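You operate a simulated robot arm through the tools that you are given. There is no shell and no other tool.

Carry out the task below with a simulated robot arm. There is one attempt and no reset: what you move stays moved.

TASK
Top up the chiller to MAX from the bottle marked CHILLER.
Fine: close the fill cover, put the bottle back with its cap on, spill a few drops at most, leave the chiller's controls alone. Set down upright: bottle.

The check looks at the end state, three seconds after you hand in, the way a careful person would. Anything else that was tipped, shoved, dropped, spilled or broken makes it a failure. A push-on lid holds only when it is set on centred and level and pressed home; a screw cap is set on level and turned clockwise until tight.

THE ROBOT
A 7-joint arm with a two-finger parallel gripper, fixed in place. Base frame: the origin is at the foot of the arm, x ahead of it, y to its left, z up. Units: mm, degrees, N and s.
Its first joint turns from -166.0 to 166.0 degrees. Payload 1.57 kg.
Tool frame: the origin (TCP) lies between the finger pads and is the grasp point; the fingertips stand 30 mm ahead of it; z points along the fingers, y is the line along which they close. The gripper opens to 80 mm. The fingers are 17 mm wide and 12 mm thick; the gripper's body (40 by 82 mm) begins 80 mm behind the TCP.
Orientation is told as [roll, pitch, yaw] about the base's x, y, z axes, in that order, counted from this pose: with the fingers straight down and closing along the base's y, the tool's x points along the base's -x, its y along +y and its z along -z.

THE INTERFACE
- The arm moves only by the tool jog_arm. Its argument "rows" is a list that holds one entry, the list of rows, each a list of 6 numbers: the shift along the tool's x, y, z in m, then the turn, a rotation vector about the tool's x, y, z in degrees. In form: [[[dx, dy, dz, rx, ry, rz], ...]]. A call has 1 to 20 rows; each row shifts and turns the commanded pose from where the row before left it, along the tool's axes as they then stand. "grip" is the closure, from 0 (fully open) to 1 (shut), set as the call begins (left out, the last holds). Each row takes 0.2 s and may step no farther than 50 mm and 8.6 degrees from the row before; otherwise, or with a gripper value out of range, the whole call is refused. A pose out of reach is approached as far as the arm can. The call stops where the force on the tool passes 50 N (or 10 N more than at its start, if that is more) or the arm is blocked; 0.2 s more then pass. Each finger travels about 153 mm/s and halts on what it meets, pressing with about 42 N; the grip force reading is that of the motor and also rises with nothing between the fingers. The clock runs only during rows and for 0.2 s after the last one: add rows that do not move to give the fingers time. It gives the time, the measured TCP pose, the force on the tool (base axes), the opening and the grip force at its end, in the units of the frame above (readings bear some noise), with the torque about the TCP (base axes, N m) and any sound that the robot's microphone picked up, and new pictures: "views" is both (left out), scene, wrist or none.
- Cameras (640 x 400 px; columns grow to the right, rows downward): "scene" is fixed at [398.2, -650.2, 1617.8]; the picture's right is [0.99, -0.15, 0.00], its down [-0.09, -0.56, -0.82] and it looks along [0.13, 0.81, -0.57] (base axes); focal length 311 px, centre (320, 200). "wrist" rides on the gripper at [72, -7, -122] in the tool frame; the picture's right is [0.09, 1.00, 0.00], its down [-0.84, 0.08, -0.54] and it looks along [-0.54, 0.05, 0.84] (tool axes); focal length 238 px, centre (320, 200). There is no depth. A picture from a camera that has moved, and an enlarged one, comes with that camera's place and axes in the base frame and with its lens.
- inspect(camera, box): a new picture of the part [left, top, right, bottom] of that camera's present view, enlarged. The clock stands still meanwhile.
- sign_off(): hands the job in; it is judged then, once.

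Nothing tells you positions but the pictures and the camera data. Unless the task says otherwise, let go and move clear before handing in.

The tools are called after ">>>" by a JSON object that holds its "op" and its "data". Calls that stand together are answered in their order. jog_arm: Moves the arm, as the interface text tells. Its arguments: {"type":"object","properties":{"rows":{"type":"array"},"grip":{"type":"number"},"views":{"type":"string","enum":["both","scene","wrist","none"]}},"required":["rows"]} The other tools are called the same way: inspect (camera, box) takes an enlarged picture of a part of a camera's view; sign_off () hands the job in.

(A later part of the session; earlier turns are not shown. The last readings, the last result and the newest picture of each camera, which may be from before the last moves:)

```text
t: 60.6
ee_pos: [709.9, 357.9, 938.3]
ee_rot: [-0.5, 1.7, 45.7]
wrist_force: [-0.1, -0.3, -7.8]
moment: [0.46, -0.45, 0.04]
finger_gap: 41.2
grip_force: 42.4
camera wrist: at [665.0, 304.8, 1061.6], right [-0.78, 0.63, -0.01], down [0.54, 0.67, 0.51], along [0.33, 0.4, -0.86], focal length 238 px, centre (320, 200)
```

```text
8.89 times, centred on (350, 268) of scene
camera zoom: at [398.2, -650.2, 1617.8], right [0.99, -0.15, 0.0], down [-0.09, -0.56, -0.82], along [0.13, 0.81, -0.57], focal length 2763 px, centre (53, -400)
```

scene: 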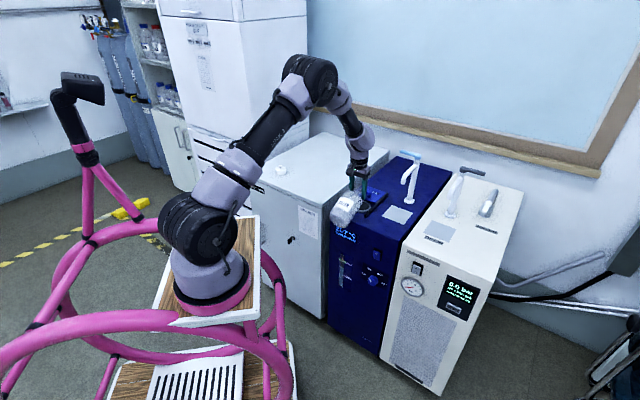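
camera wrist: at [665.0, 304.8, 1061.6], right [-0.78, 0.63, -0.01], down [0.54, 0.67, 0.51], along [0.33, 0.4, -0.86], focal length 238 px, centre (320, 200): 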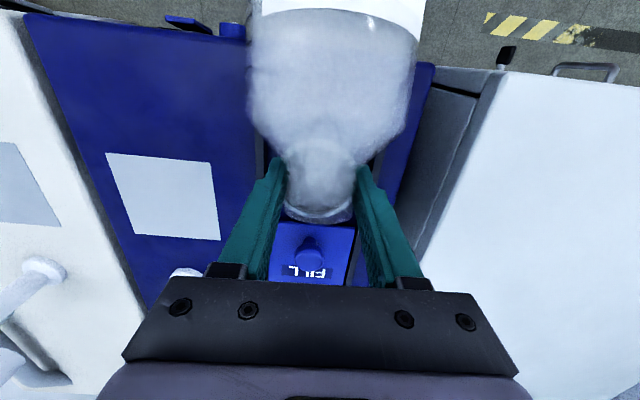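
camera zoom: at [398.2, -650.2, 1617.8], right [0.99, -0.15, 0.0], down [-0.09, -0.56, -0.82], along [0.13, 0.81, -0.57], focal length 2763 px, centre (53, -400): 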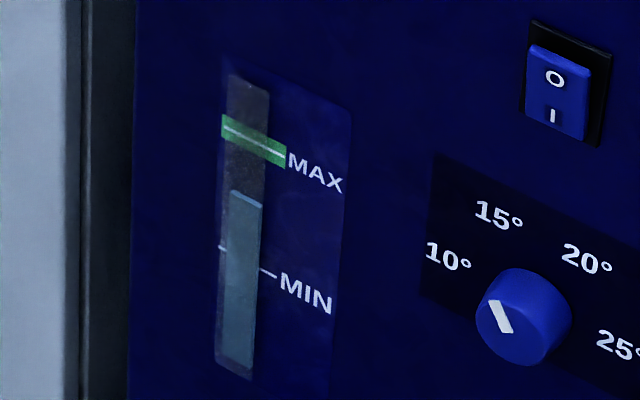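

>>> {"op": "jog_arm", "data": {"rows": [[[0, 0, 0, 0, 1, 0], [0, 0, 0, 0, 0.7, 0], [0, 0, 0, 0, 0, 0]]], "views": "none"}}

>>> {"op": "inspect", "data": {"camera": "wrist", "box": [240, 80, 400, 240]}}

>>> {"op": "inspect", "data": {"camera": "scene", "box": [330, 165, 390, 225]}}

>>> {"op": "inspect", "data": {"camera": "scene", "box": [330, 245, 370, 290]}}

```text
t: 61.4
ee_pos: [708.4, 356.6, 936.4]
ee_rot: [-0.5, 3.5, 45.7]
wrist_force: [-1.3, 0.0, -6.8]
moment: [0.46, -0.47, 0.03]
finger_gap: 41.4
grip_force: 41.7
```

```text
2.50 times, centred on (320, 160) of wrist
camera zoom: at [667.5, 307.6, 1063.6], right [-0.78, 0.63, 0.0], down [0.55, 0.68, 0.49], along [0.31, 0.38, -0.87], focal length 596 px, centre (320, 300)
```

zoom: 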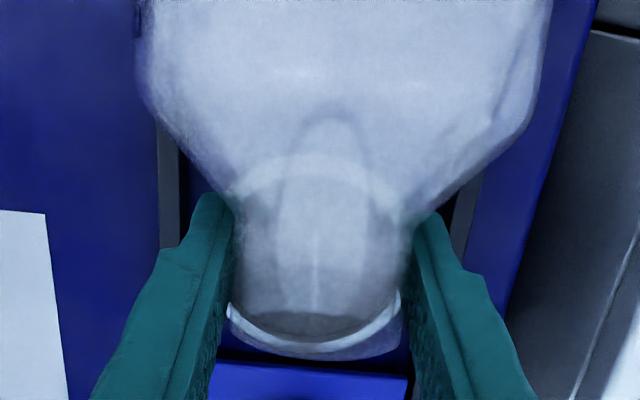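

```text
6.67 times, centred on (360, 195) of scene
camera zoom: at [398.2, -650.2, 1617.8], right [0.99, -0.15, 0.0], down [-0.09, -0.56, -0.82], along [0.13, 0.81, -0.57], focal length 2072 px, centre (53, 233)
```

zoom: 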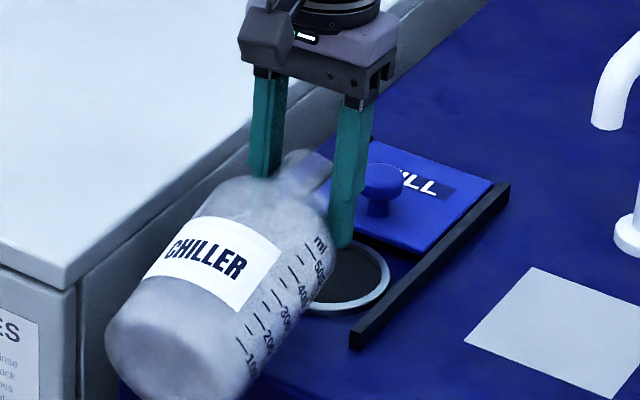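

```text
8.89 times, centred on (350, 268) of scene
camera zoom: at [398.2, -650.2, 1617.8], right [0.99, -0.15, 0.0], down [-0.09, -0.56, -0.82], along [0.13, 0.81, -0.57], focal length 2763 px, centre (53, -400)
```

zoom: 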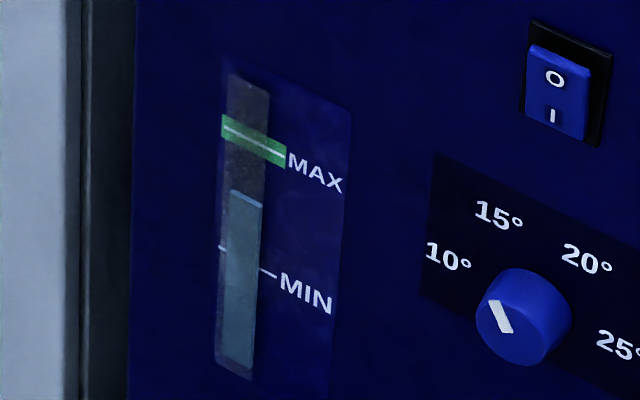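

>>> {"op": "jog_arm", "data": {"rows": [[[-0.0005, 0, 0.004, 0, 0, 0], [-0.0005, 0, 0.004, 0, 0, 0], [0, 0, 0, 0, 1, 0], [0, 0, 0, 0, 0.5, 0], [0, 0, 0, 0, 0, 0]]], "views": "none"}}

>>> {"op": "inspect", "data": {"camera": "wrist", "box": [240, 80, 400, 240]}}

>>> {"op": "inspect", "data": {"camera": "scene", "box": [330, 165, 390, 225]}}

>>> {"op": "inspect", "data": {"camera": "scene", "box": [330, 245, 370, 290]}}

```text
t: 62.6
ee_pos: [709.2, 356.0, 928.4]
ee_rot: [-0.6, 5.0, 45.7]
wrist_force: [0.2, -1.1, -7.7]
moment: [0.49, -0.47, 0.03]
finger_gap: 41.3
grip_force: 41.9
```

```text
2.50 times, centred on (320, 160) of wrist
camera zoom: at [669.9, 310.2, 1056.9], right [-0.78, 0.63, 0.0], down [0.56, 0.69, 0.47], along [0.29, 0.36, -0.88], focal length 596 px, centre (320, 300)
```

zoom: 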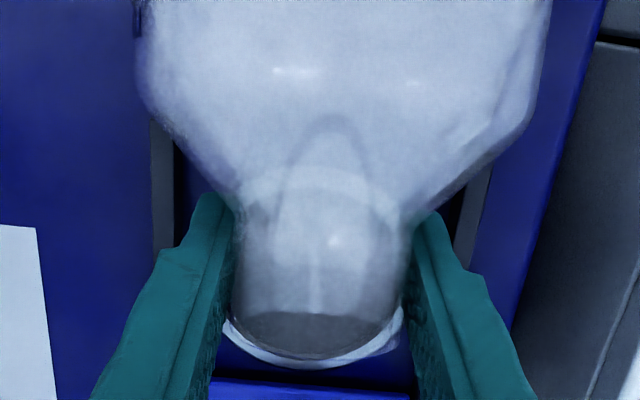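

```text
6.67 times, centred on (360, 195) of scene
camera zoom: at [398.2, -650.2, 1617.8], right [0.99, -0.15, 0.0], down [-0.09, -0.56, -0.82], along [0.13, 0.81, -0.57], focal length 2072 px, centre (53, 233)
```

zoom: 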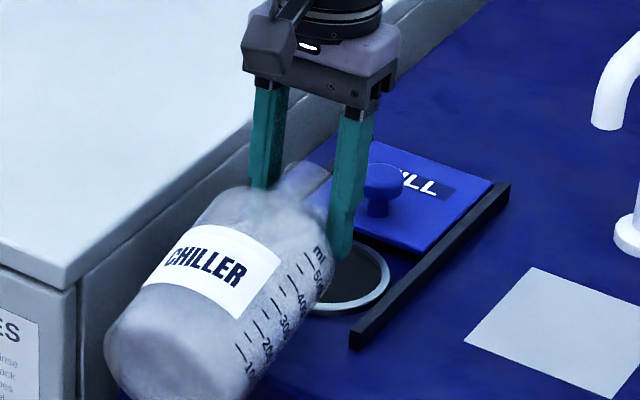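

```text
8.89 times, centred on (350, 268) of scene
camera zoom: at [398.2, -650.2, 1617.8], right [0.99, -0.15, 0.0], down [-0.09, -0.56, -0.82], along [0.13, 0.81, -0.57], focal length 2763 px, centre (53, -400)
```

zoom: 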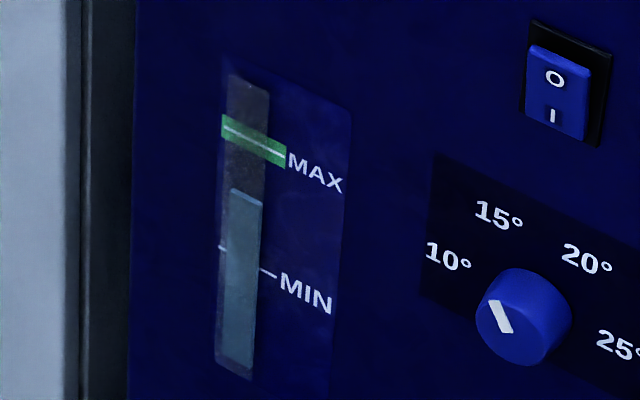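

>>> {"op": "jog_arm", "data": {"rows": [[[0.006, 0, 0, 0, 0, 0], [0, 0, 0, 0, 0.5, 0], [0, 0, 0, 0, 0, 0], [0, 0, 0, 0, 0, 0]]], "views": "none"}}

>>> {"op": "inspect", "data": {"camera": "wrist", "box": [240, 80, 400, 240]}}

>>> {"op": "inspect", "data": {"camera": "scene", "box": [345, 180, 375, 215]}}

>>> {"op": "inspect", "data": {"camera": "scene", "box": [336, 248, 360, 292]}}

```text
t: 63.6
ee_pos: [705.3, 352.5, 929.6]
ee_rot: [-0.5, 5.5, 45.7]
wrist_force: [0.2, -0.2, -8.0]
moment: [0.45, -0.46, 0.0]
finger_gap: 41.0
grip_force: 42.5
```

```text
2.50 times, centred on (320, 160) of wrist
camera zoom: at [666.7, 306.4, 1058.2], right [-0.78, 0.63, 0.0], down [0.56, 0.69, 0.46], along [0.29, 0.36, -0.89], focal length 596 px, centre (320, 300)
```

zoom: 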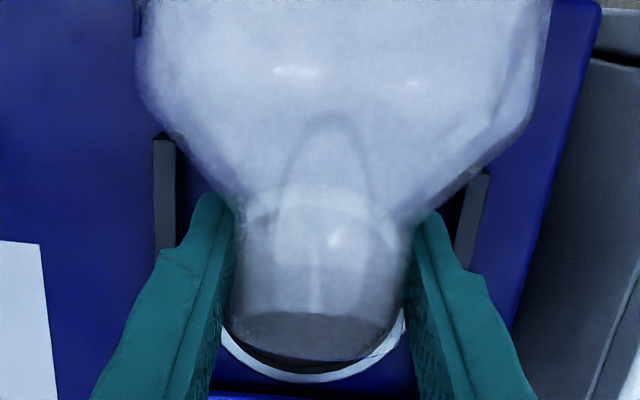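

```text
11.43 times, centred on (360, 198) of scene
camera zoom: at [398.2, -650.2, 1617.8], right [0.99, -0.15, 0.0], down [-0.09, -0.56, -0.82], along [0.13, 0.81, -0.57], focal length 3552 px, centre (-137, 229)
```

zoom: 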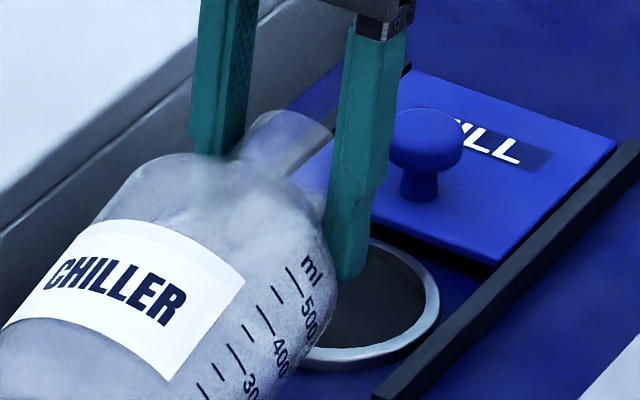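

```text
9.09 times, centred on (348, 270) of scene
camera zoom: at [398.2, -650.2, 1617.8], right [0.99, -0.15, 0.0], down [-0.09, -0.56, -0.82], along [0.13, 0.81, -0.57], focal length 2826 px, centre (66, -436)
```

zoom: 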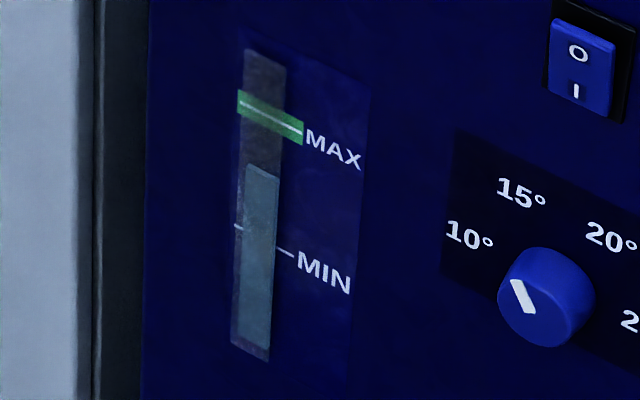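

Liquid is right at the lip, and the gauge may have started to creep up. I'll tip another degree and hold.

>>> {"op": "jog_arm", "data": {"rows": [[[0, 0, 0, 0, 1, 0], [0, 0, 0, 0, 0, 0], [0, 0, 0, 0, 0, 0], [0, 0, 0, 0, 0, 0]]], "views": "none"}}

>>> {"op": "inspect", "data": {"camera": "wrist", "box": [240, 80, 400, 240]}}

>>> {"op": "inspect", "data": {"camera": "scene", "box": [345, 180, 375, 215]}}

>>> {"op": "inspect", "data": {"camera": "scene", "box": [330, 245, 370, 290]}}

```text
t: 64.6
ee_pos: [705.7, 352.0, 929.9]
ee_rot: [-0.5, 6.5, 45.7]
wrist_force: [0.4, 0.0, -7.8]
moment: [0.46, -0.44, 0.0]
finger_gap: 41.3
grip_force: 42.1
```

```text
2.50 times, centred on (320, 160) of wrist
camera zoom: at [668.0, 307.8, 1059.3], right [-0.78, 0.63, 0.0], down [0.56, 0.7, 0.44], along [0.28, 0.34, -0.9], focal length 596 px, centre (320, 300)
```

zoom: 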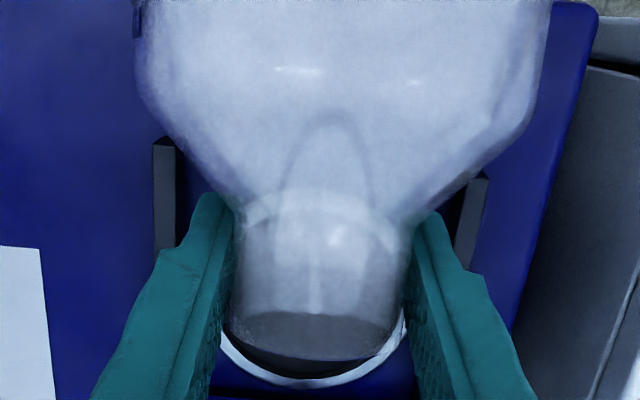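

```text
11.43 times, centred on (360, 198) of scene
camera zoom: at [398.2, -650.2, 1617.8], right [0.99, -0.15, 0.0], down [-0.09, -0.56, -0.82], along [0.13, 0.81, -0.57], focal length 3552 px, centre (-137, 229)
```

zoom: 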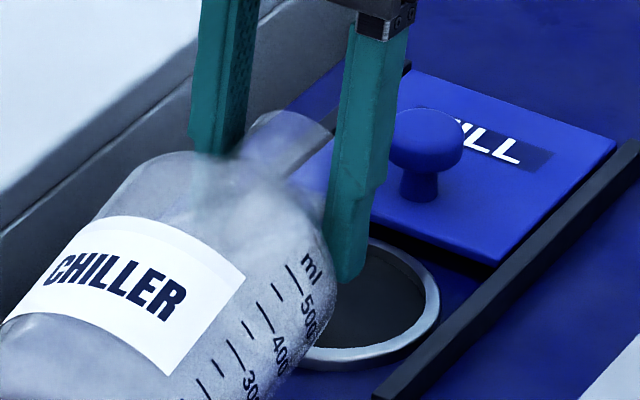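

```text
8.89 times, centred on (350, 268) of scene
camera zoom: at [398.2, -650.2, 1617.8], right [0.99, -0.15, 0.0], down [-0.09, -0.56, -0.82], along [0.13, 0.81, -0.57], focal length 2763 px, centre (53, -400)
```

zoom: 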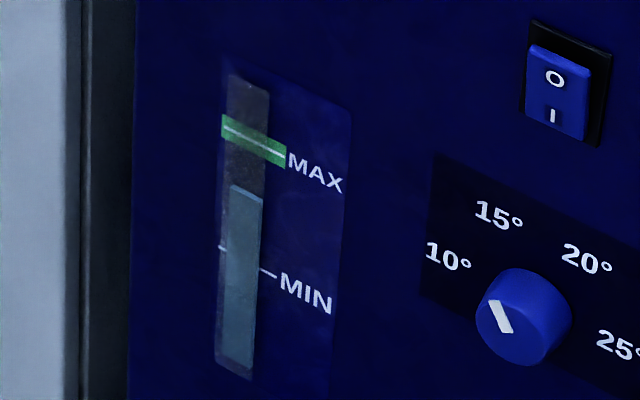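

The gauge is rising, so the pour has started and is going in, with no spill visible around the ring. I'll continue gently with one more degree and a longer hold.

>>> {"op": "jog_arm", "data": {"rows": [[[0, 0, 0, 0, 0.7, 0], [0, 0, 0, 0, 0, 0], [0, 0, 0, 0, 0, 0], [0, 0, 0, 0, 0.5, 0], [0, 0, 0, 0, 0, 0], [0, 0, 0, 0, 0, 0], [0, 0, 0, 0, 0, 0]]], "views": "none"}}

>>> {"op": "inspect", "data": {"camera": "wrist", "box": [240, 80, 400, 240]}}

>>> {"op": "inspect", "data": {"camera": "scene", "box": [345, 180, 375, 215]}}

>>> {"op": "inspect", "data": {"camera": "scene", "box": [330, 245, 370, 290]}}

```text
t: 66.2
ee_pos: [705.8, 352.2, 929.4]
ee_rot: [-0.5, 7.6, 45.8]
wrist_force: [-0.8, 0.7, -7.4]
moment: [0.44, -0.43, -0.01]
finger_gap: 41.3
grip_force: 41.9
```

```text
2.50 times, centred on (320, 160) of wrist
camera zoom: at [670.0, 309.8, 1060.4], right [-0.78, 0.63, 0.0], down [0.57, 0.7, 0.42], along [0.26, 0.33, -0.91], focal length 596 px, centre (320, 300)
```

zoom: 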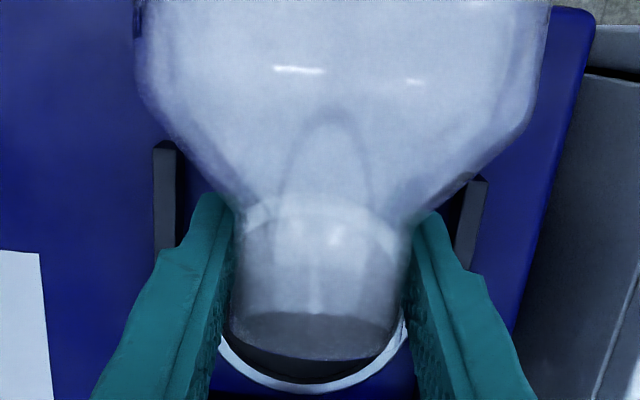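

```text
11.43 times, centred on (360, 198) of scene
camera zoom: at [398.2, -650.2, 1617.8], right [0.99, -0.15, 0.0], down [-0.09, -0.56, -0.82], along [0.13, 0.81, -0.57], focal length 3552 px, centre (-137, 229)
```

zoom: 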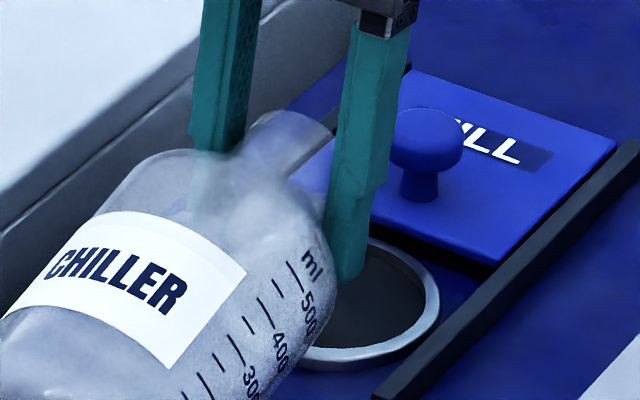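

```text
8.89 times, centred on (350, 268) of scene
camera zoom: at [398.2, -650.2, 1617.8], right [0.99, -0.15, 0.0], down [-0.09, -0.56, -0.82], along [0.13, 0.81, -0.57], focal length 2763 px, centre (53, -400)
```

zoom: 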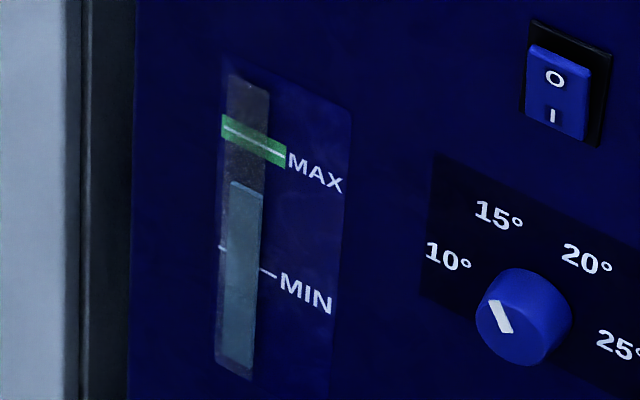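

It is rising steadily, about 4 px per degree, and the surroundings are clean. I'll continue at the same gentle rate.

>>> {"op": "jog_arm", "data": {"rows": [[[0, 0, 0, 0, 0.6, 0], [0, 0, 0, 0, 0, 0], [0, 0, 0, 0, 0.6, 0], [0, 0, 0, 0, 0, 0], [0, 0, 0, 0, 0.6, 0], [0, 0, 0, 0, 0, 0], [0, 0, 0, 0, 0.6, 0], [0, 0, 0, 0, 0, 0], [0, 0, 0, 0, 0, 0]]], "views": "none"}}

>>> {"op": "inspect", "data": {"camera": "scene", "box": [345, 180, 375, 215]}}

>>> {"op": "inspect", "data": {"camera": "scene", "box": [330, 245, 370, 290]}}

>>> {"op": "inspect", "data": {"camera": "wrist", "box": [240, 80, 400, 240]}}

```text
t: 68.2
ee_pos: [704.6, 352.8, 928.9]
ee_rot: [-0.5, 10.2, 45.7]
wrist_force: [0.1, -0.1, -7.6]
moment: [0.41, -0.42, 0.0]
finger_gap: 41.2
grip_force: 42.1
```

```text
11.43 times, centred on (360, 198) of scene
camera zoom: at [398.2, -650.2, 1617.8], right [0.99, -0.15, 0.0], down [-0.09, -0.56, -0.82], along [0.13, 0.81, -0.57], focal length 3552 px, centre (-137, 229)
```

zoom: 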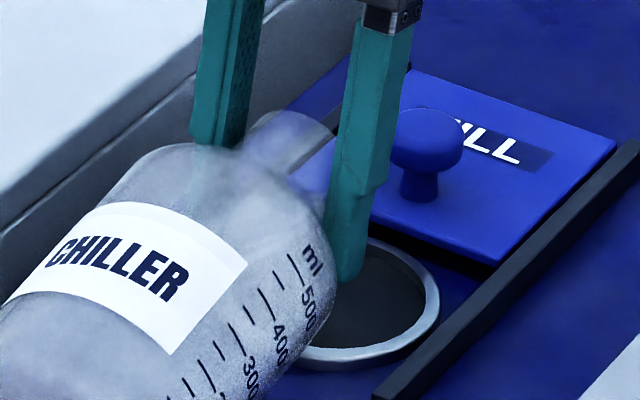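

```text
8.89 times, centred on (350, 268) of scene
camera zoom: at [398.2, -650.2, 1617.8], right [0.99, -0.15, 0.0], down [-0.09, -0.56, -0.82], along [0.13, 0.81, -0.57], focal length 2763 px, centre (53, -400)
```

zoom: 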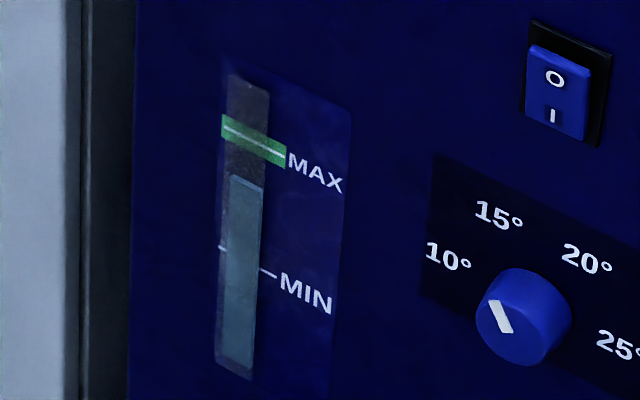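

```text
2.50 times, centred on (320, 160) of wrist
camera zoom: at [673.9, 314.2, 1062.4], right [-0.78, 0.63, 0.01], down [0.58, 0.71, 0.39], along [0.24, 0.3, -0.92], focal length 596 px, centre (320, 300)
```

zoom: 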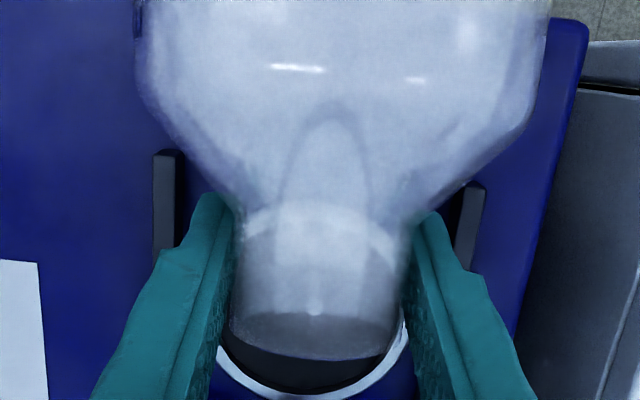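

>>> {"op": "jog_arm", "data": {"rows": [[[0, 0, 0, 0, 0.7, 0], [0, 0, 0, 0, 0, 0], [0, 0, 0, 0, 0.7, 0], [0, 0, 0, 0, 0, 0], [0, 0, 0, 0, 0.7, 0], [0, 0, 0, 0, 0, 0], [0, 0, 0, 0, 0.7, 0], [0, 0, 0, 0, 0, 0], [0, 0, 0, 0, 0, 0]]], "views": "none"}}

>>> {"op": "inspect", "data": {"camera": "scene", "box": [345, 180, 375, 215]}}

>>> {"op": "inspect", "data": {"camera": "scene", "box": [330, 245, 370, 290]}}

>>> {"op": "inspect", "data": {"camera": "wrist", "box": [240, 80, 400, 240]}}

```text
t: 70.2
ee_pos: [704.9, 351.8, 928.5]
ee_rot: [-0.5, 12.9, 45.6]
wrist_force: [-0.1, 0.3, -5.1]
moment: [0.38, -0.37, 0.01]
finger_gap: 41.3
grip_force: 42.5
```

```text
11.43 times, centred on (360, 198) of scene
camera zoom: at [398.2, -650.2, 1617.8], right [0.99, -0.15, 0.0], down [-0.09, -0.56, -0.82], along [0.13, 0.81, -0.57], focal length 3552 px, centre (-137, 229)
```

zoom: 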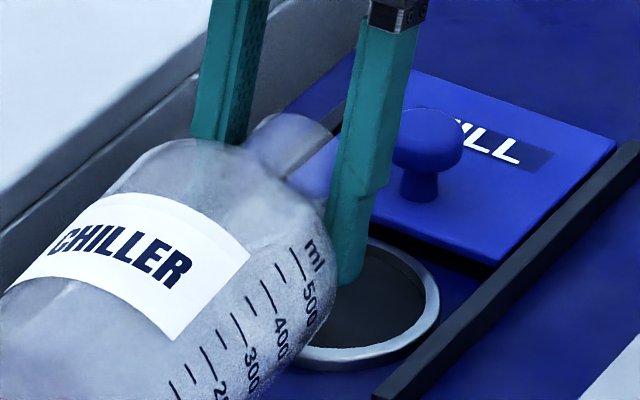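

```text
8.89 times, centred on (350, 268) of scene
camera zoom: at [398.2, -650.2, 1617.8], right [0.99, -0.15, 0.0], down [-0.09, -0.56, -0.82], along [0.13, 0.81, -0.57], focal length 2763 px, centre (53, -400)
```

zoom: 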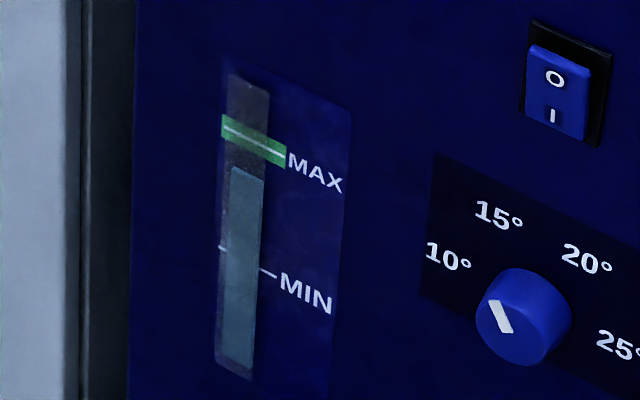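

```text
2.50 times, centred on (320, 160) of wrist
camera zoom: at [678.7, 318.5, 1064.0], right [-0.78, 0.63, 0.01], down [0.6, 0.73, 0.34], along [0.21, 0.27, -0.94], focal length 596 px, centre (320, 300)
```

zoom: 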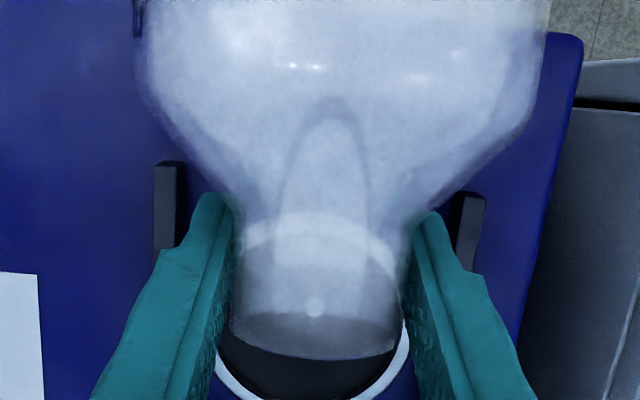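

Now about 174 against a MAX line near 139. I'll continue gently.

>>> {"op": "jog_arm", "data": {"rows": [[[0, 0, 0, 0, 0.7, 0], [0, 0, 0, 0, 0, 0], [0, 0, 0, 0, 0.7, 0], [0, 0, 0, 0, 0, 0], [0, 0, 0, 0, 0.7, 0], [0, 0, 0, 0, 0, 0], [0, 0, 0, 0, 0.7, 0], [0, 0, 0, 0, 0, 0], [0, 0, 0, 0, 0.7, 0], [0, 0, 0, 0, 0, 0], [0, 0, 0, 0, 0, 0]]], "views": "none"}}

>>> {"op": "inspect", "data": {"camera": "scene", "box": [345, 180, 375, 215]}}

>>> {"op": "inspect", "data": {"camera": "scene", "box": [330, 245, 370, 290]}}

>>> {"op": "inspect", "data": {"camera": "wrist", "box": [240, 80, 400, 240]}}

```text
t: 72.6
ee_pos: [705.1, 351.3, 929.4]
ee_rot: [-0.6, 16.3, 45.5]
wrist_force: [-0.6, 0.8, -5.4]
moment: [0.35, -0.35, -0.01]
finger_gap: 41.3
grip_force: 42.2
```

```text
11.43 times, centred on (360, 198) of scene
camera zoom: at [398.2, -650.2, 1617.8], right [0.99, -0.15, 0.0], down [-0.09, -0.56, -0.82], along [0.13, 0.81, -0.57], focal length 3552 px, centre (-137, 229)
```

zoom: 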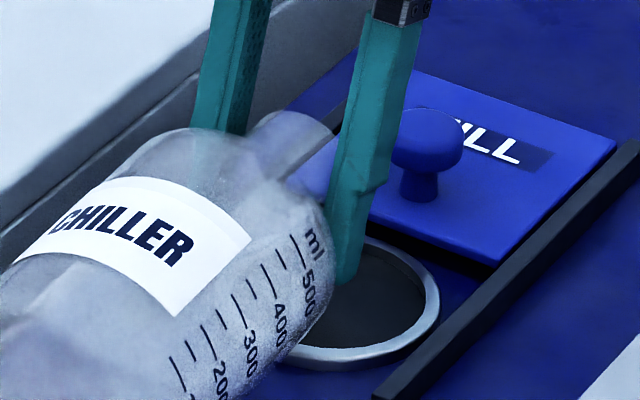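

```text
8.89 times, centred on (350, 268) of scene
camera zoom: at [398.2, -650.2, 1617.8], right [0.99, -0.15, 0.0], down [-0.09, -0.56, -0.82], along [0.13, 0.81, -0.57], focal length 2763 px, centre (53, -400)
```

zoom: 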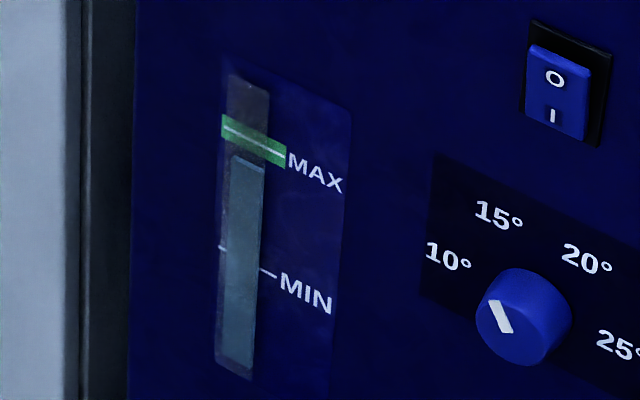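

```text
2.50 times, centred on (320, 160) of wrist
camera zoom: at [683.9, 324.6, 1067.2], right [-0.78, 0.63, 0.02], down [0.61, 0.74, 0.28], along [0.17, 0.23, -0.96], focal length 596 px, centre (320, 300)
```

zoom: 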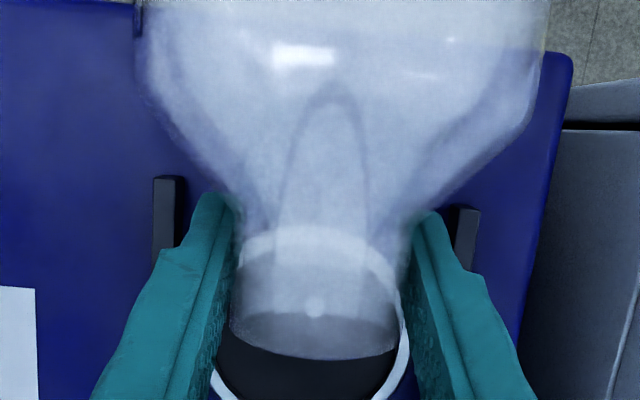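

The level is closing in, about 24 px to go. I'll keep the same slow steps.

>>> {"op": "jog_arm", "data": {"rows": [[[0, 0, 0, 0, 0.7, 0], [0, 0, 0, 0, 0, 0], [0, 0, 0, 0, 0.7, 0], [0, 0, 0, 0, 0, 0], [0, 0, 0, 0, 0.7, 0], [0, 0, 0, 0, 0, 0], [0, 0, 0, 0, 0, 0], [0, 0, 0, 0, 0, 0]]], "views": "none"}}

>>> {"op": "inspect", "data": {"camera": "scene", "box": [345, 180, 375, 215]}}

>>> {"op": "inspect", "data": {"camera": "scene", "box": [330, 245, 370, 290]}}

```text
t: 74.4
ee_pos: [704.2, 351.6, 929.6]
ee_rot: [-0.7, 18.5, 45.6]
wrist_force: [-0.2, -1.0, -5.5]
moment: [0.34, -0.34, 0.01]
finger_gap: 40.9
grip_force: 41.9
```

```text
11.43 times, centred on (360, 198) of scene
camera zoom: at [398.2, -650.2, 1617.8], right [0.99, -0.15, 0.0], down [-0.09, -0.56, -0.82], along [0.13, 0.81, -0.57], focal length 3552 px, centre (-137, 229)
```

zoom: 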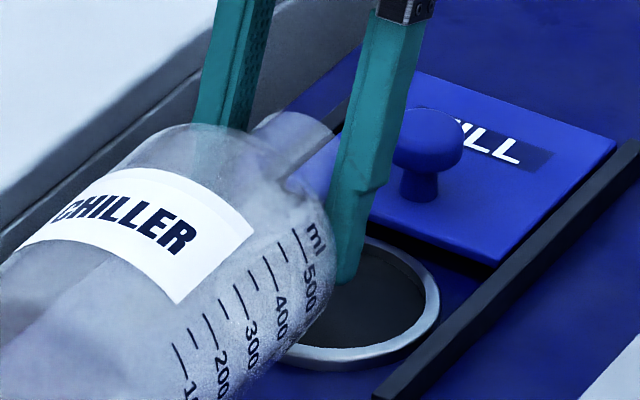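

```text
8.89 times, centred on (350, 268) of scene
camera zoom: at [398.2, -650.2, 1617.8], right [0.99, -0.15, 0.0], down [-0.09, -0.56, -0.82], along [0.13, 0.81, -0.57], focal length 2763 px, centre (53, -400)
```

zoom: 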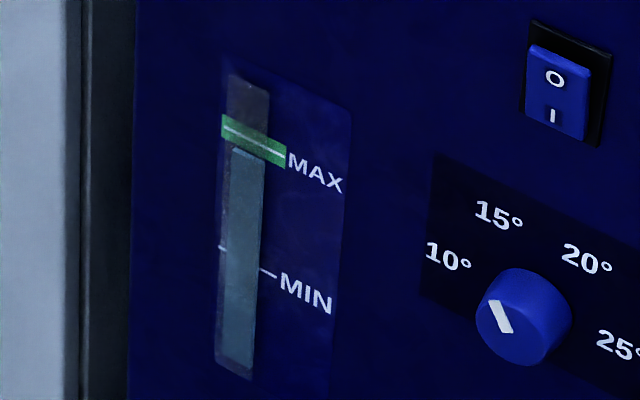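

>>> {"op": "jog_arm", "data": {"rows": [[[0, 0, 0, 0, 0.7, 0], [0, 0, 0, 0, 0, 0], [0, 0, 0, 0, 0.7, 0], [0, 0, 0, 0, 0, 0], [0, 0, 0, 0, 0, 0], [0, 0, 0, 0, 0, 0], [0, 0, 0, 0, 0, 0]]], "views": "none"}}

>>> {"op": "inspect", "data": {"camera": "scene", "box": [340, 252, 356, 280]}}

>>> {"op": "inspect", "data": {"camera": "scene", "box": [330, 245, 370, 290]}}

>>> {"op": "inspect", "data": {"camera": "wrist", "box": [240, 80, 400, 240]}}

```text
t: 76.0
ee_pos: [704.3, 351.5, 930.1]
ee_rot: [-0.6, 19.9, 45.5]
wrist_force: [0.2, -0.1, -5.8]
moment: [0.31, -0.29, 0.01]
finger_gap: 41.0
grip_force: 41.5
```

```text
14.29 times, centred on (348, 266) of scene
camera zoom: at [398.2, -650.2, 1617.8], right [0.99, -0.15, 0.0], down [-0.09, -0.56, -0.82], along [0.13, 0.81, -0.57], focal length 4440 px, centre (-80, -743)
```

zoom: 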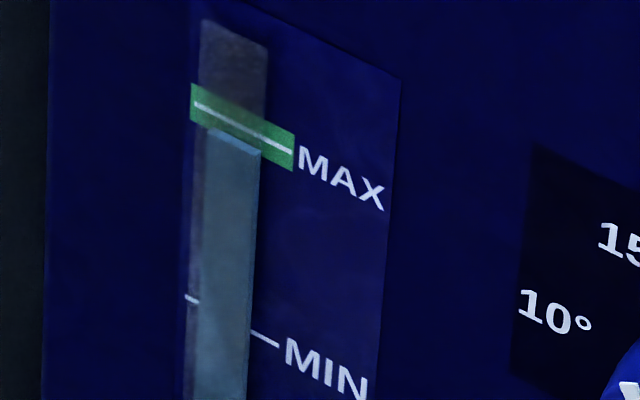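

```text
8.89 times, centred on (350, 268) of scene
camera zoom: at [398.2, -650.2, 1617.8], right [0.99, -0.15, 0.0], down [-0.09, -0.56, -0.82], along [0.13, 0.81, -0.57], focal length 2763 px, centre (53, -400)
```

zoom: 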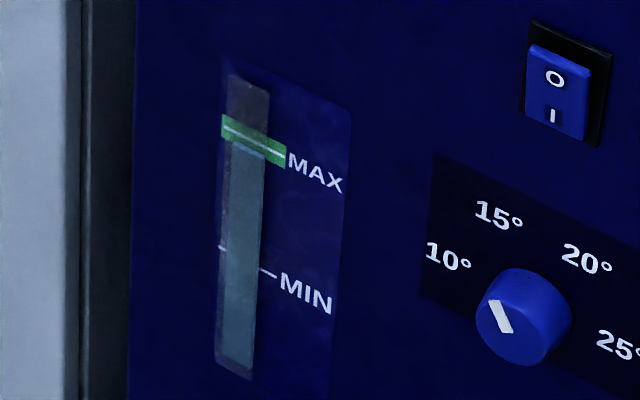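

```text
2.50 times, centred on (320, 160) of wrist
camera zoom: at [690.2, 330.3, 1068.8], right [-0.77, 0.63, 0.02], down [0.62, 0.75, 0.22], along [0.12, 0.19, -0.97], focal length 596 px, centre (320, 300)
```

zoom: 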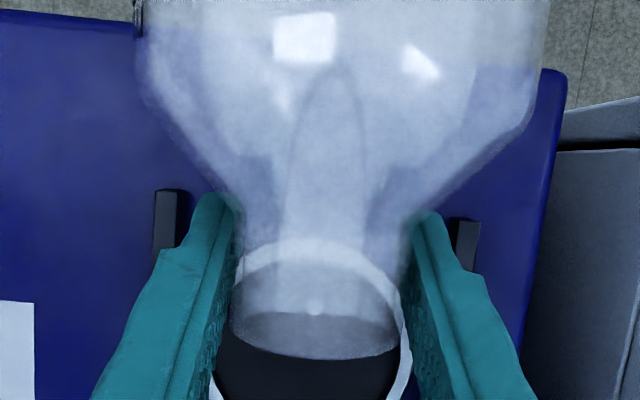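

The level is at roughly 91% of the MIN–MAX span. I'll take a smaller step and hold to see whether it settles.

>>> {"op": "jog_arm", "data": {"rows": [[[0, 0, 0, 0, 0.6, 0], [0, 0, 0, 0, 0, 0], [0, 0, 0, 0, 0.5, 0], [0, 0, 0, 0, 0, 0], [0, 0, 0, 0, 0, 0], [0, 0, 0, 0, 0, 0], [0, 0, 0, 0, 0, 0]]], "views": "none"}}

>>> {"op": "inspect", "data": {"camera": "scene", "box": [340, 252, 356, 280]}}

>>> {"op": "inspect", "data": {"camera": "scene", "box": [345, 180, 375, 215]}}

```text
t: 77.6
ee_pos: [705.8, 352.3, 929.7]
ee_rot: [-0.6, 21.0, 45.5]
wrist_force: [-0.1, 0.7, -4.3]
moment: [0.3, -0.31, 0.0]
finger_gap: 40.9
grip_force: 42.2
```

```text
14.29 times, centred on (348, 266) of scene
camera zoom: at [398.2, -650.2, 1617.8], right [0.99, -0.15, 0.0], down [-0.09, -0.56, -0.82], along [0.13, 0.81, -0.57], focal length 4440 px, centre (-80, -743)
```

zoom: 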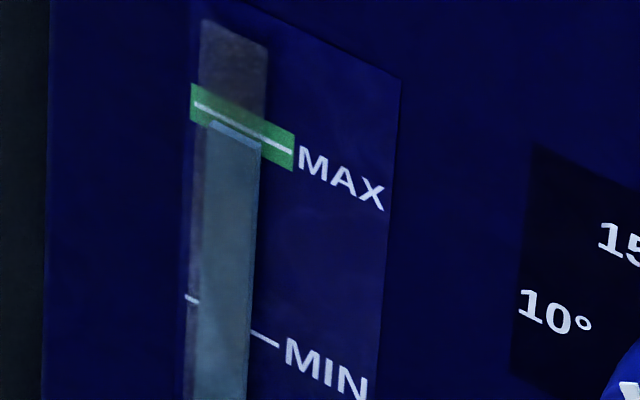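

```text
11.43 times, centred on (360, 198) of scene
camera zoom: at [398.2, -650.2, 1617.8], right [0.99, -0.15, 0.0], down [-0.09, -0.56, -0.82], along [0.13, 0.81, -0.57], focal length 3552 px, centre (-137, 229)
```

zoom: 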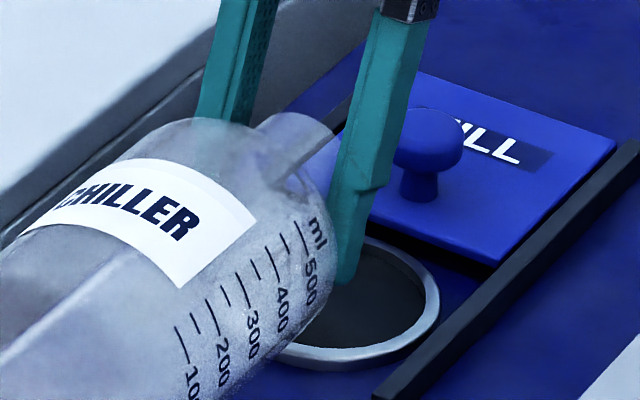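

>>> {"op": "jog_arm", "data": {"rows": [[[0, 0, 0, 0, 0.5, 0], [0, 0, 0, 0, 0, 0], [0, 0, 0, 0, 0.4, 0], [0, 0, 0, 0, 0, 0], [0, 0, 0, 0, 0, 0], [0, 0, 0, 0, 0, 0], [0, 0, 0, 0, 0, 0]]], "views": "none"}}

>>> {"op": "inspect", "data": {"camera": "scene", "box": [340, 252, 356, 280]}}

>>> {"op": "inspect", "data": {"camera": "scene", "box": [344, 254, 354, 268]}}

```text
t: 79.2
ee_pos: [705.0, 352.9, 929.5]
ee_rot: [-0.5, 21.9, 45.6]
wrist_force: [-0.1, 0.2, -5.4]
moment: [0.28, -0.27, 0.0]
finger_gap: 41.3
grip_force: 42.1
```

```text
14.29 times, centred on (348, 266) of scene
camera zoom: at [398.2, -650.2, 1617.8], right [0.99, -0.15, 0.0], down [-0.09, -0.56, -0.82], along [0.13, 0.81, -0.57], focal length 4440 px, centre (-80, -743)
```

zoom: 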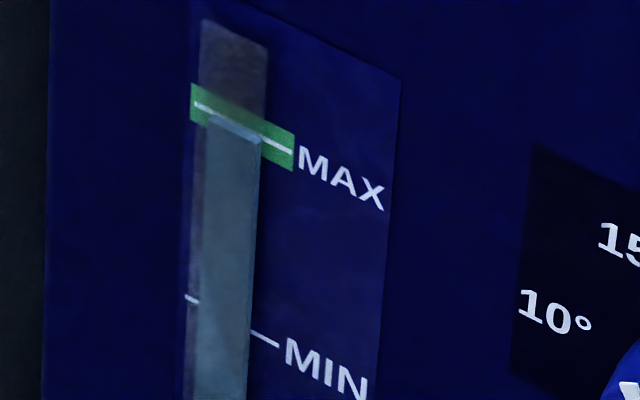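

```text
16.00 times, centred on (349, 261) of scene
camera zoom: at [398.2, -650.2, 1617.8], right [0.99, -0.15, 0.0], down [-0.09, -0.56, -0.82], along [0.13, 0.81, -0.57], focal length 4973 px, centre (-144, -776)
```

zoom: 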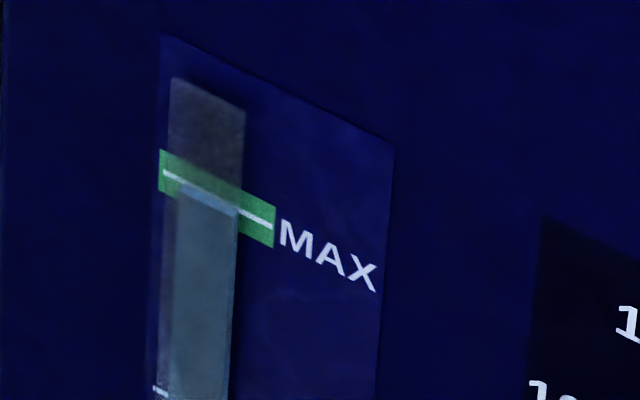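

It is almost at the line, about 98%. I'll make one last small step.

>>> {"op": "jog_arm", "data": {"rows": [[[0, 0, 0, 0, 0.4, 0], [0, 0, 0, 0, 0, 0], [0, 0, 0, 0, 0, 0], [0, 0, 0, 0, 0, 0]]], "views": "none"}}

>>> {"op": "inspect", "data": {"camera": "scene", "box": [344, 254, 354, 268]}}

```text
t: 80.2
ee_pos: [704.2, 352.1, 929.4]
ee_rot: [-0.6, 22.3, 45.5]
wrist_force: [-0.6, 0.4, -4.7]
moment: [0.3, -0.26, -0.01]
finger_gap: 41.1
grip_force: 42.2
```

```text
16.00 times, centred on (349, 261) of scene
camera zoom: at [398.2, -650.2, 1617.8], right [0.99, -0.15, 0.0], down [-0.09, -0.56, -0.82], along [0.13, 0.81, -0.57], focal length 4973 px, centre (-144, -776)
```

zoom: 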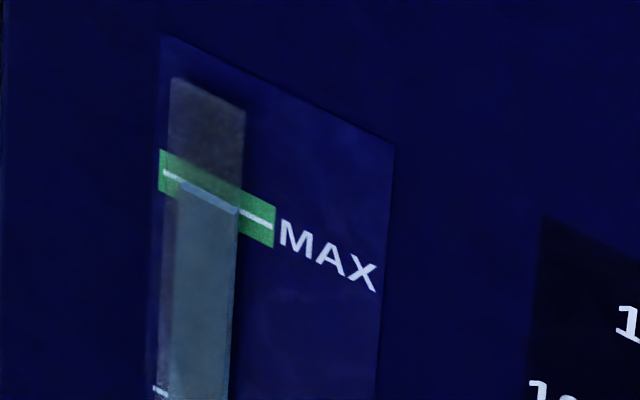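

The surface sits on the MAX line. I'll tip back now to stop the flow, then raise and continue returning the bottle toward upright.

>>> {"op": "jog_arm", "data": {"rows": [[[0, 0, 0, 0, -7, 0], [0, 0, 0, 0, -7, 0], [0.0036, 0, -0.0247, 0, 0, 0], [0.0036, 0, -0.0247, 0, 0, 0], [0.0036, 0, -0.0247, 0, 0, 0], [0.0036, 0, -0.0247, 0, 0, 0], [0, 0, 0, 0, -7, 0], [0, 0, 0, 0, -7, 0], [0, 0, 0, 0, -7, 0], [0, 0, 0, 0, -7, 0], [0, 0, 0, 0, -7, 0], [0, 0, 0, 0, 0, 0]]]}}

>>> {"op": "inspect", "data": {"camera": "scene", "box": [344, 254, 354, 268]}}

>>> {"op": "inspect", "data": {"camera": "scene", "box": [310, 120, 410, 230]}}

```text
t: 82.8
ee_pos: [706.0, 352.8, 1029.4]
ee_rot: [-0.5, -26.7, 46.0]
wrist_force: [-0.2, -0.2, -4.3]
moment: [0.17, -0.17, 0.01]
finger_gap: 40.9
grip_force: 41.9
camera wrist: at [624.9, 264.7, 1106.1], right [-0.77, 0.64, -0.05], down [0.29, 0.42, 0.86], along [0.57, 0.65, -0.51], focal length 238 px, centre (320, 200)
```

scene: 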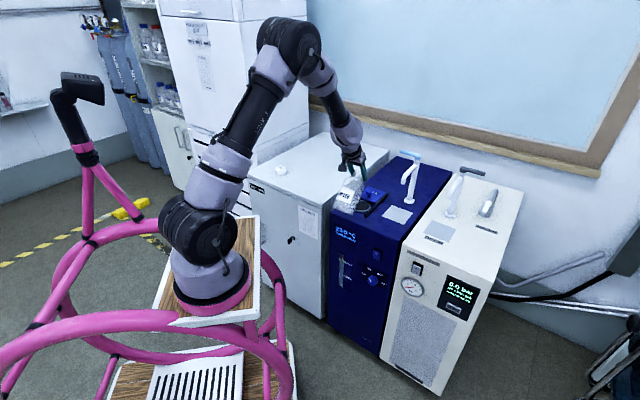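
wrist: 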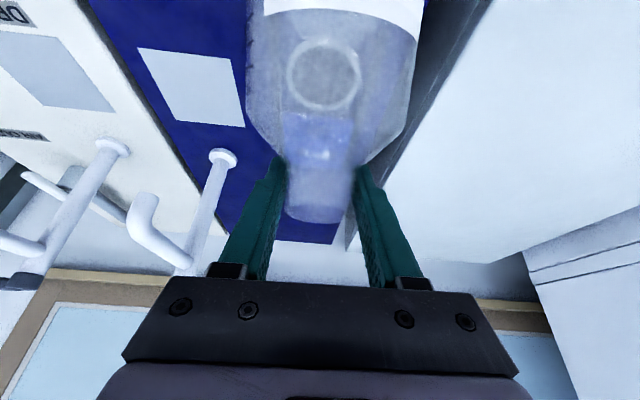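

```text
16.00 times, centred on (349, 261) of scene
camera zoom: at [398.2, -650.2, 1617.8], right [0.99, -0.15, 0.0], down [-0.09, -0.56, -0.82], along [0.13, 0.81, -0.57], focal length 4973 px, centre (-144, -776)
```

zoom: 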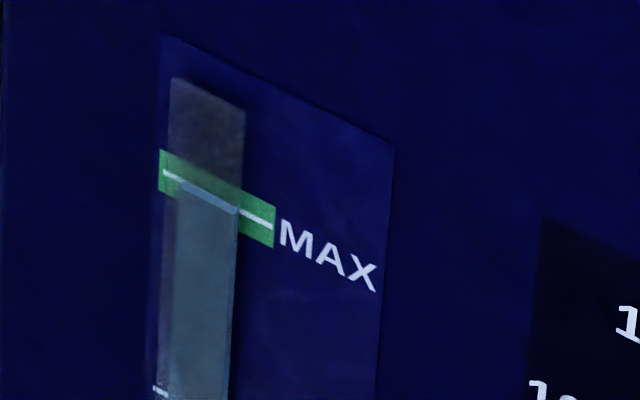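

```text
3.64 times, centred on (360, 175) of scene
camera zoom: at [398.2, -650.2, 1617.8], right [0.99, -0.15, 0.0], down [-0.09, -0.56, -0.82], along [0.13, 0.81, -0.57], focal length 1130 px, centre (174, 291)
```

zoom: 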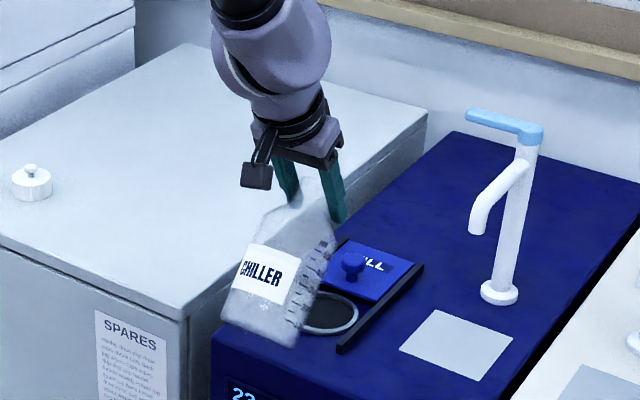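

The level holds on the MAX line. I'll raise further and bring the bottle fully upright before carrying it back.

>>> {"op": "jog_arm", "data": {"rows": [[[-0.0123, 0, -0.0244, 0, 0, 0], [-0.0123, 0, -0.0244, 0, 0, 0], [-0.0123, 0, -0.0244, 0, 0, 0], [0, 0, 0, 0, -7, 0], [0, 0, 0, 0, -7, 0], [0, 0, 0, 0, -7, 0], [0, 0, 0, 0, -7, 0], [0, 0, 0, 0, -7, 0], [0, 0, 0, 0, -7, 0], [0, 0, 0, 0, -3.4, 0], [0, 0, 0, 0, 0, 0]]]}}

>>> {"op": "inspect", "data": {"camera": "scene", "box": [310, 120, 410, 230]}}

>>> {"op": "inspect", "data": {"camera": "wrist", "box": [220, 50, 420, 250]}}

```text
t: 85.2
ee_pos: [703.8, 352.8, 1111.0]
ee_rot: [-1.6, -72.1, 47.4]
wrist_force: [0.5, -0.1, -5.0]
moment: [-0.03, 0.01, 0.02]
finger_gap: 41.0
grip_force: 42.3
camera wrist: at [612.1, 250.3, 1080.9], right [-0.73, 0.67, -0.1], down [-0.24, -0.12, 0.96], along [0.64, 0.73, 0.25], focal length 238 px, centre (320, 200)
```

scene: 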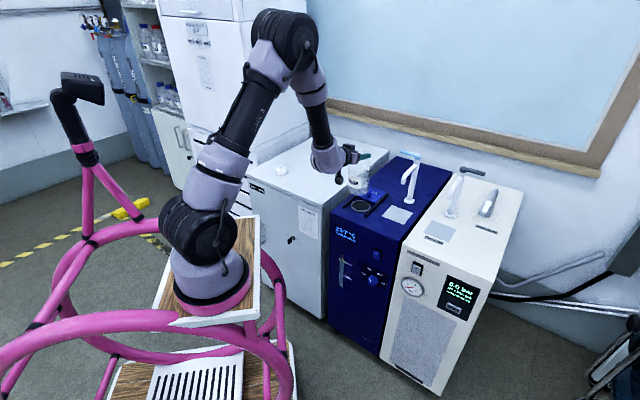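
wrist: 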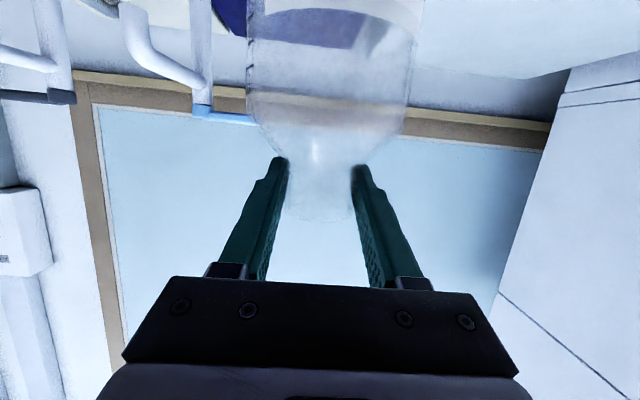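

```text
3.64 times, centred on (360, 175) of scene
camera zoom: at [398.2, -650.2, 1617.8], right [0.99, -0.15, 0.0], down [-0.09, -0.56, -0.82], along [0.13, 0.81, -0.57], focal length 1130 px, centre (174, 291)
```

zoom: 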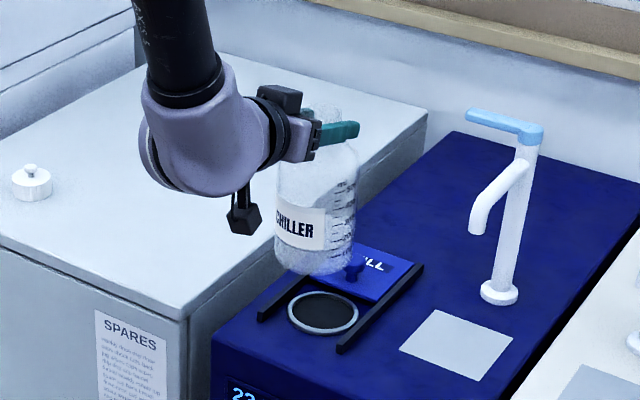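

```text
2.00 times, centred on (320, 150) of wrist
camera zoom: at [612.1, 250.3, 1080.9], right [-0.73, 0.67, -0.1], down [-0.24, -0.12, 0.96], along [0.64, 0.73, 0.25], focal length 477 px, centre (320, 300)
```

zoom: 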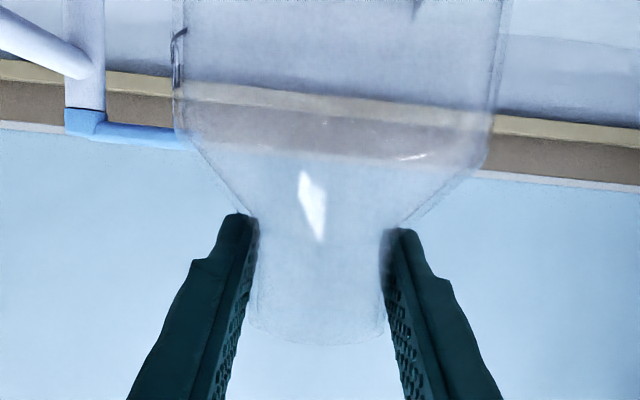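

The bottle is upright and securely held, having crept only about 4 mm along the fingers. I'll carry it back to its original spot on the cabinet and lower to just above the surface.

>>> {"op": "jog_arm", "data": {"rows": [[[-0.0013, 0.0142, 0.0037, 0, 0, 0], [-0.0026, 0.0284, 0.0074, 0, 0, 0], [-0.0026, 0.0284, 0.0074, 0, 0, 0], [-0.0026, 0.0284, 0.0074, 0, 0, 0], [-0.0026, 0.0284, 0.0074, 0, 0, 0], [-0.0026, 0.0284, 0.0074, 0, 0, 0], [-0.0026, 0.0284, 0.0074, 0, 0, 0], [-0.0026, 0.0284, 0.0074, 0, 0, 0], [-0.0026, 0.0284, 0.0074, 0, 0, 0], [-0.0026, 0.0284, 0.0074, 0, 0, 0], [-0.0013, 0.0142, 0.0037, 0, 0, 0], [0.0191, 0.0003, 0.006, 0, 0, 0], [0.0191, 0.0003, 0.006, 0, 0, 0], [0.0191, 0.0003, 0.006, 0, 0, 0], [0, 0, 0, 0, 0, 0]]]}}

>>> {"op": "inspect", "data": {"camera": "scene", "box": [285, 120, 335, 190]}}

>>> {"op": "inspect", "data": {"camera": "scene", "box": [330, 175, 410, 235]}}

```text
t: 88.4
ee_pos: [555.8, 609.1, 1050.0]
ee_rot: [-1.7, -72.1, 47.3]
wrist_force: [-0.3, 0.4, -4.4]
moment: [-0.01, 0.01, 0.0]
finger_gap: 41.2
grip_force: 41.7
camera wrist: at [464.3, 506.0, 1019.5], right [-0.73, 0.67, -0.1], down [-0.24, -0.12, 0.96], along [0.64, 0.73, 0.25], focal length 238 px, centre (320, 200)
```

scene: 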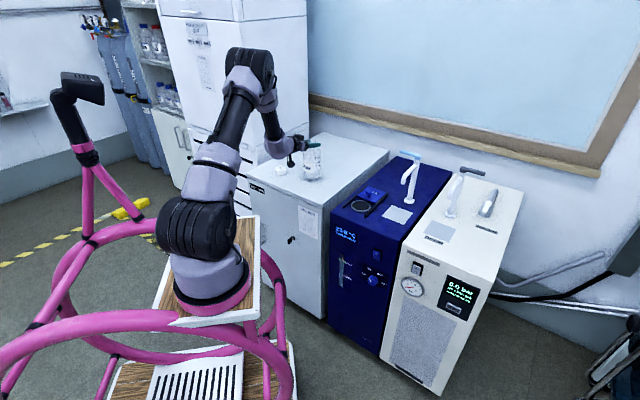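
wrist: 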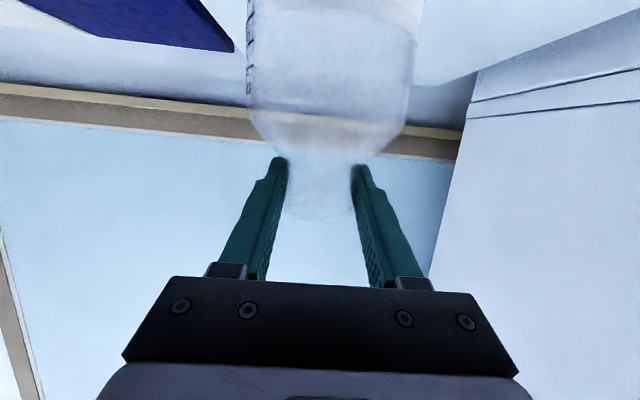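

```text
5.71 times, centred on (310, 155) of scene
camera zoom: at [398.2, -650.2, 1617.8], right [0.99, -0.15, 0.0], down [-0.09, -0.56, -0.82], along [0.13, 0.81, -0.57], focal length 1776 px, centre (377, 457)
```

zoom: 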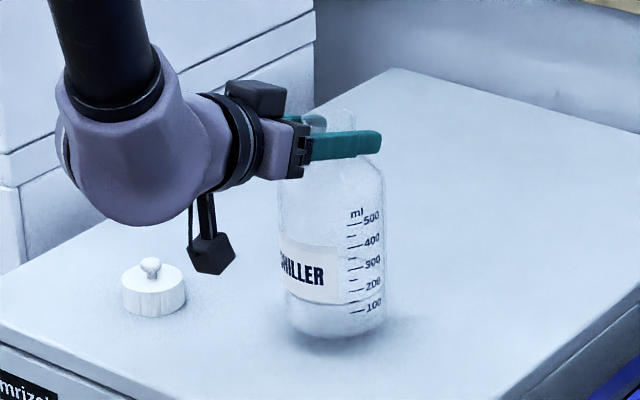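

```text
6.67 times, centred on (370, 205) of scene
camera zoom: at [398.2, -650.2, 1617.8], right [0.99, -0.15, 0.0], down [-0.09, -0.56, -0.82], along [0.13, 0.81, -0.57], focal length 2072 px, centre (-13, 167)
```

zoom: 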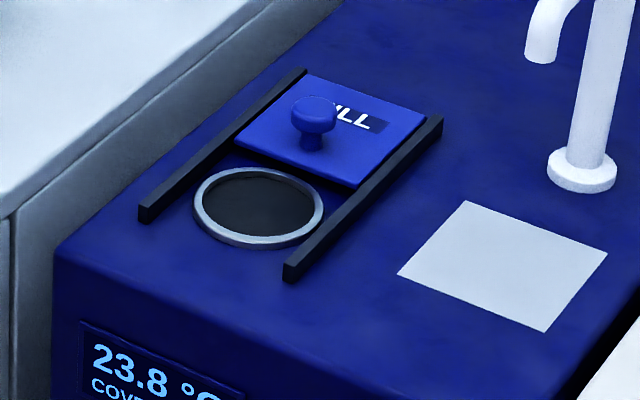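

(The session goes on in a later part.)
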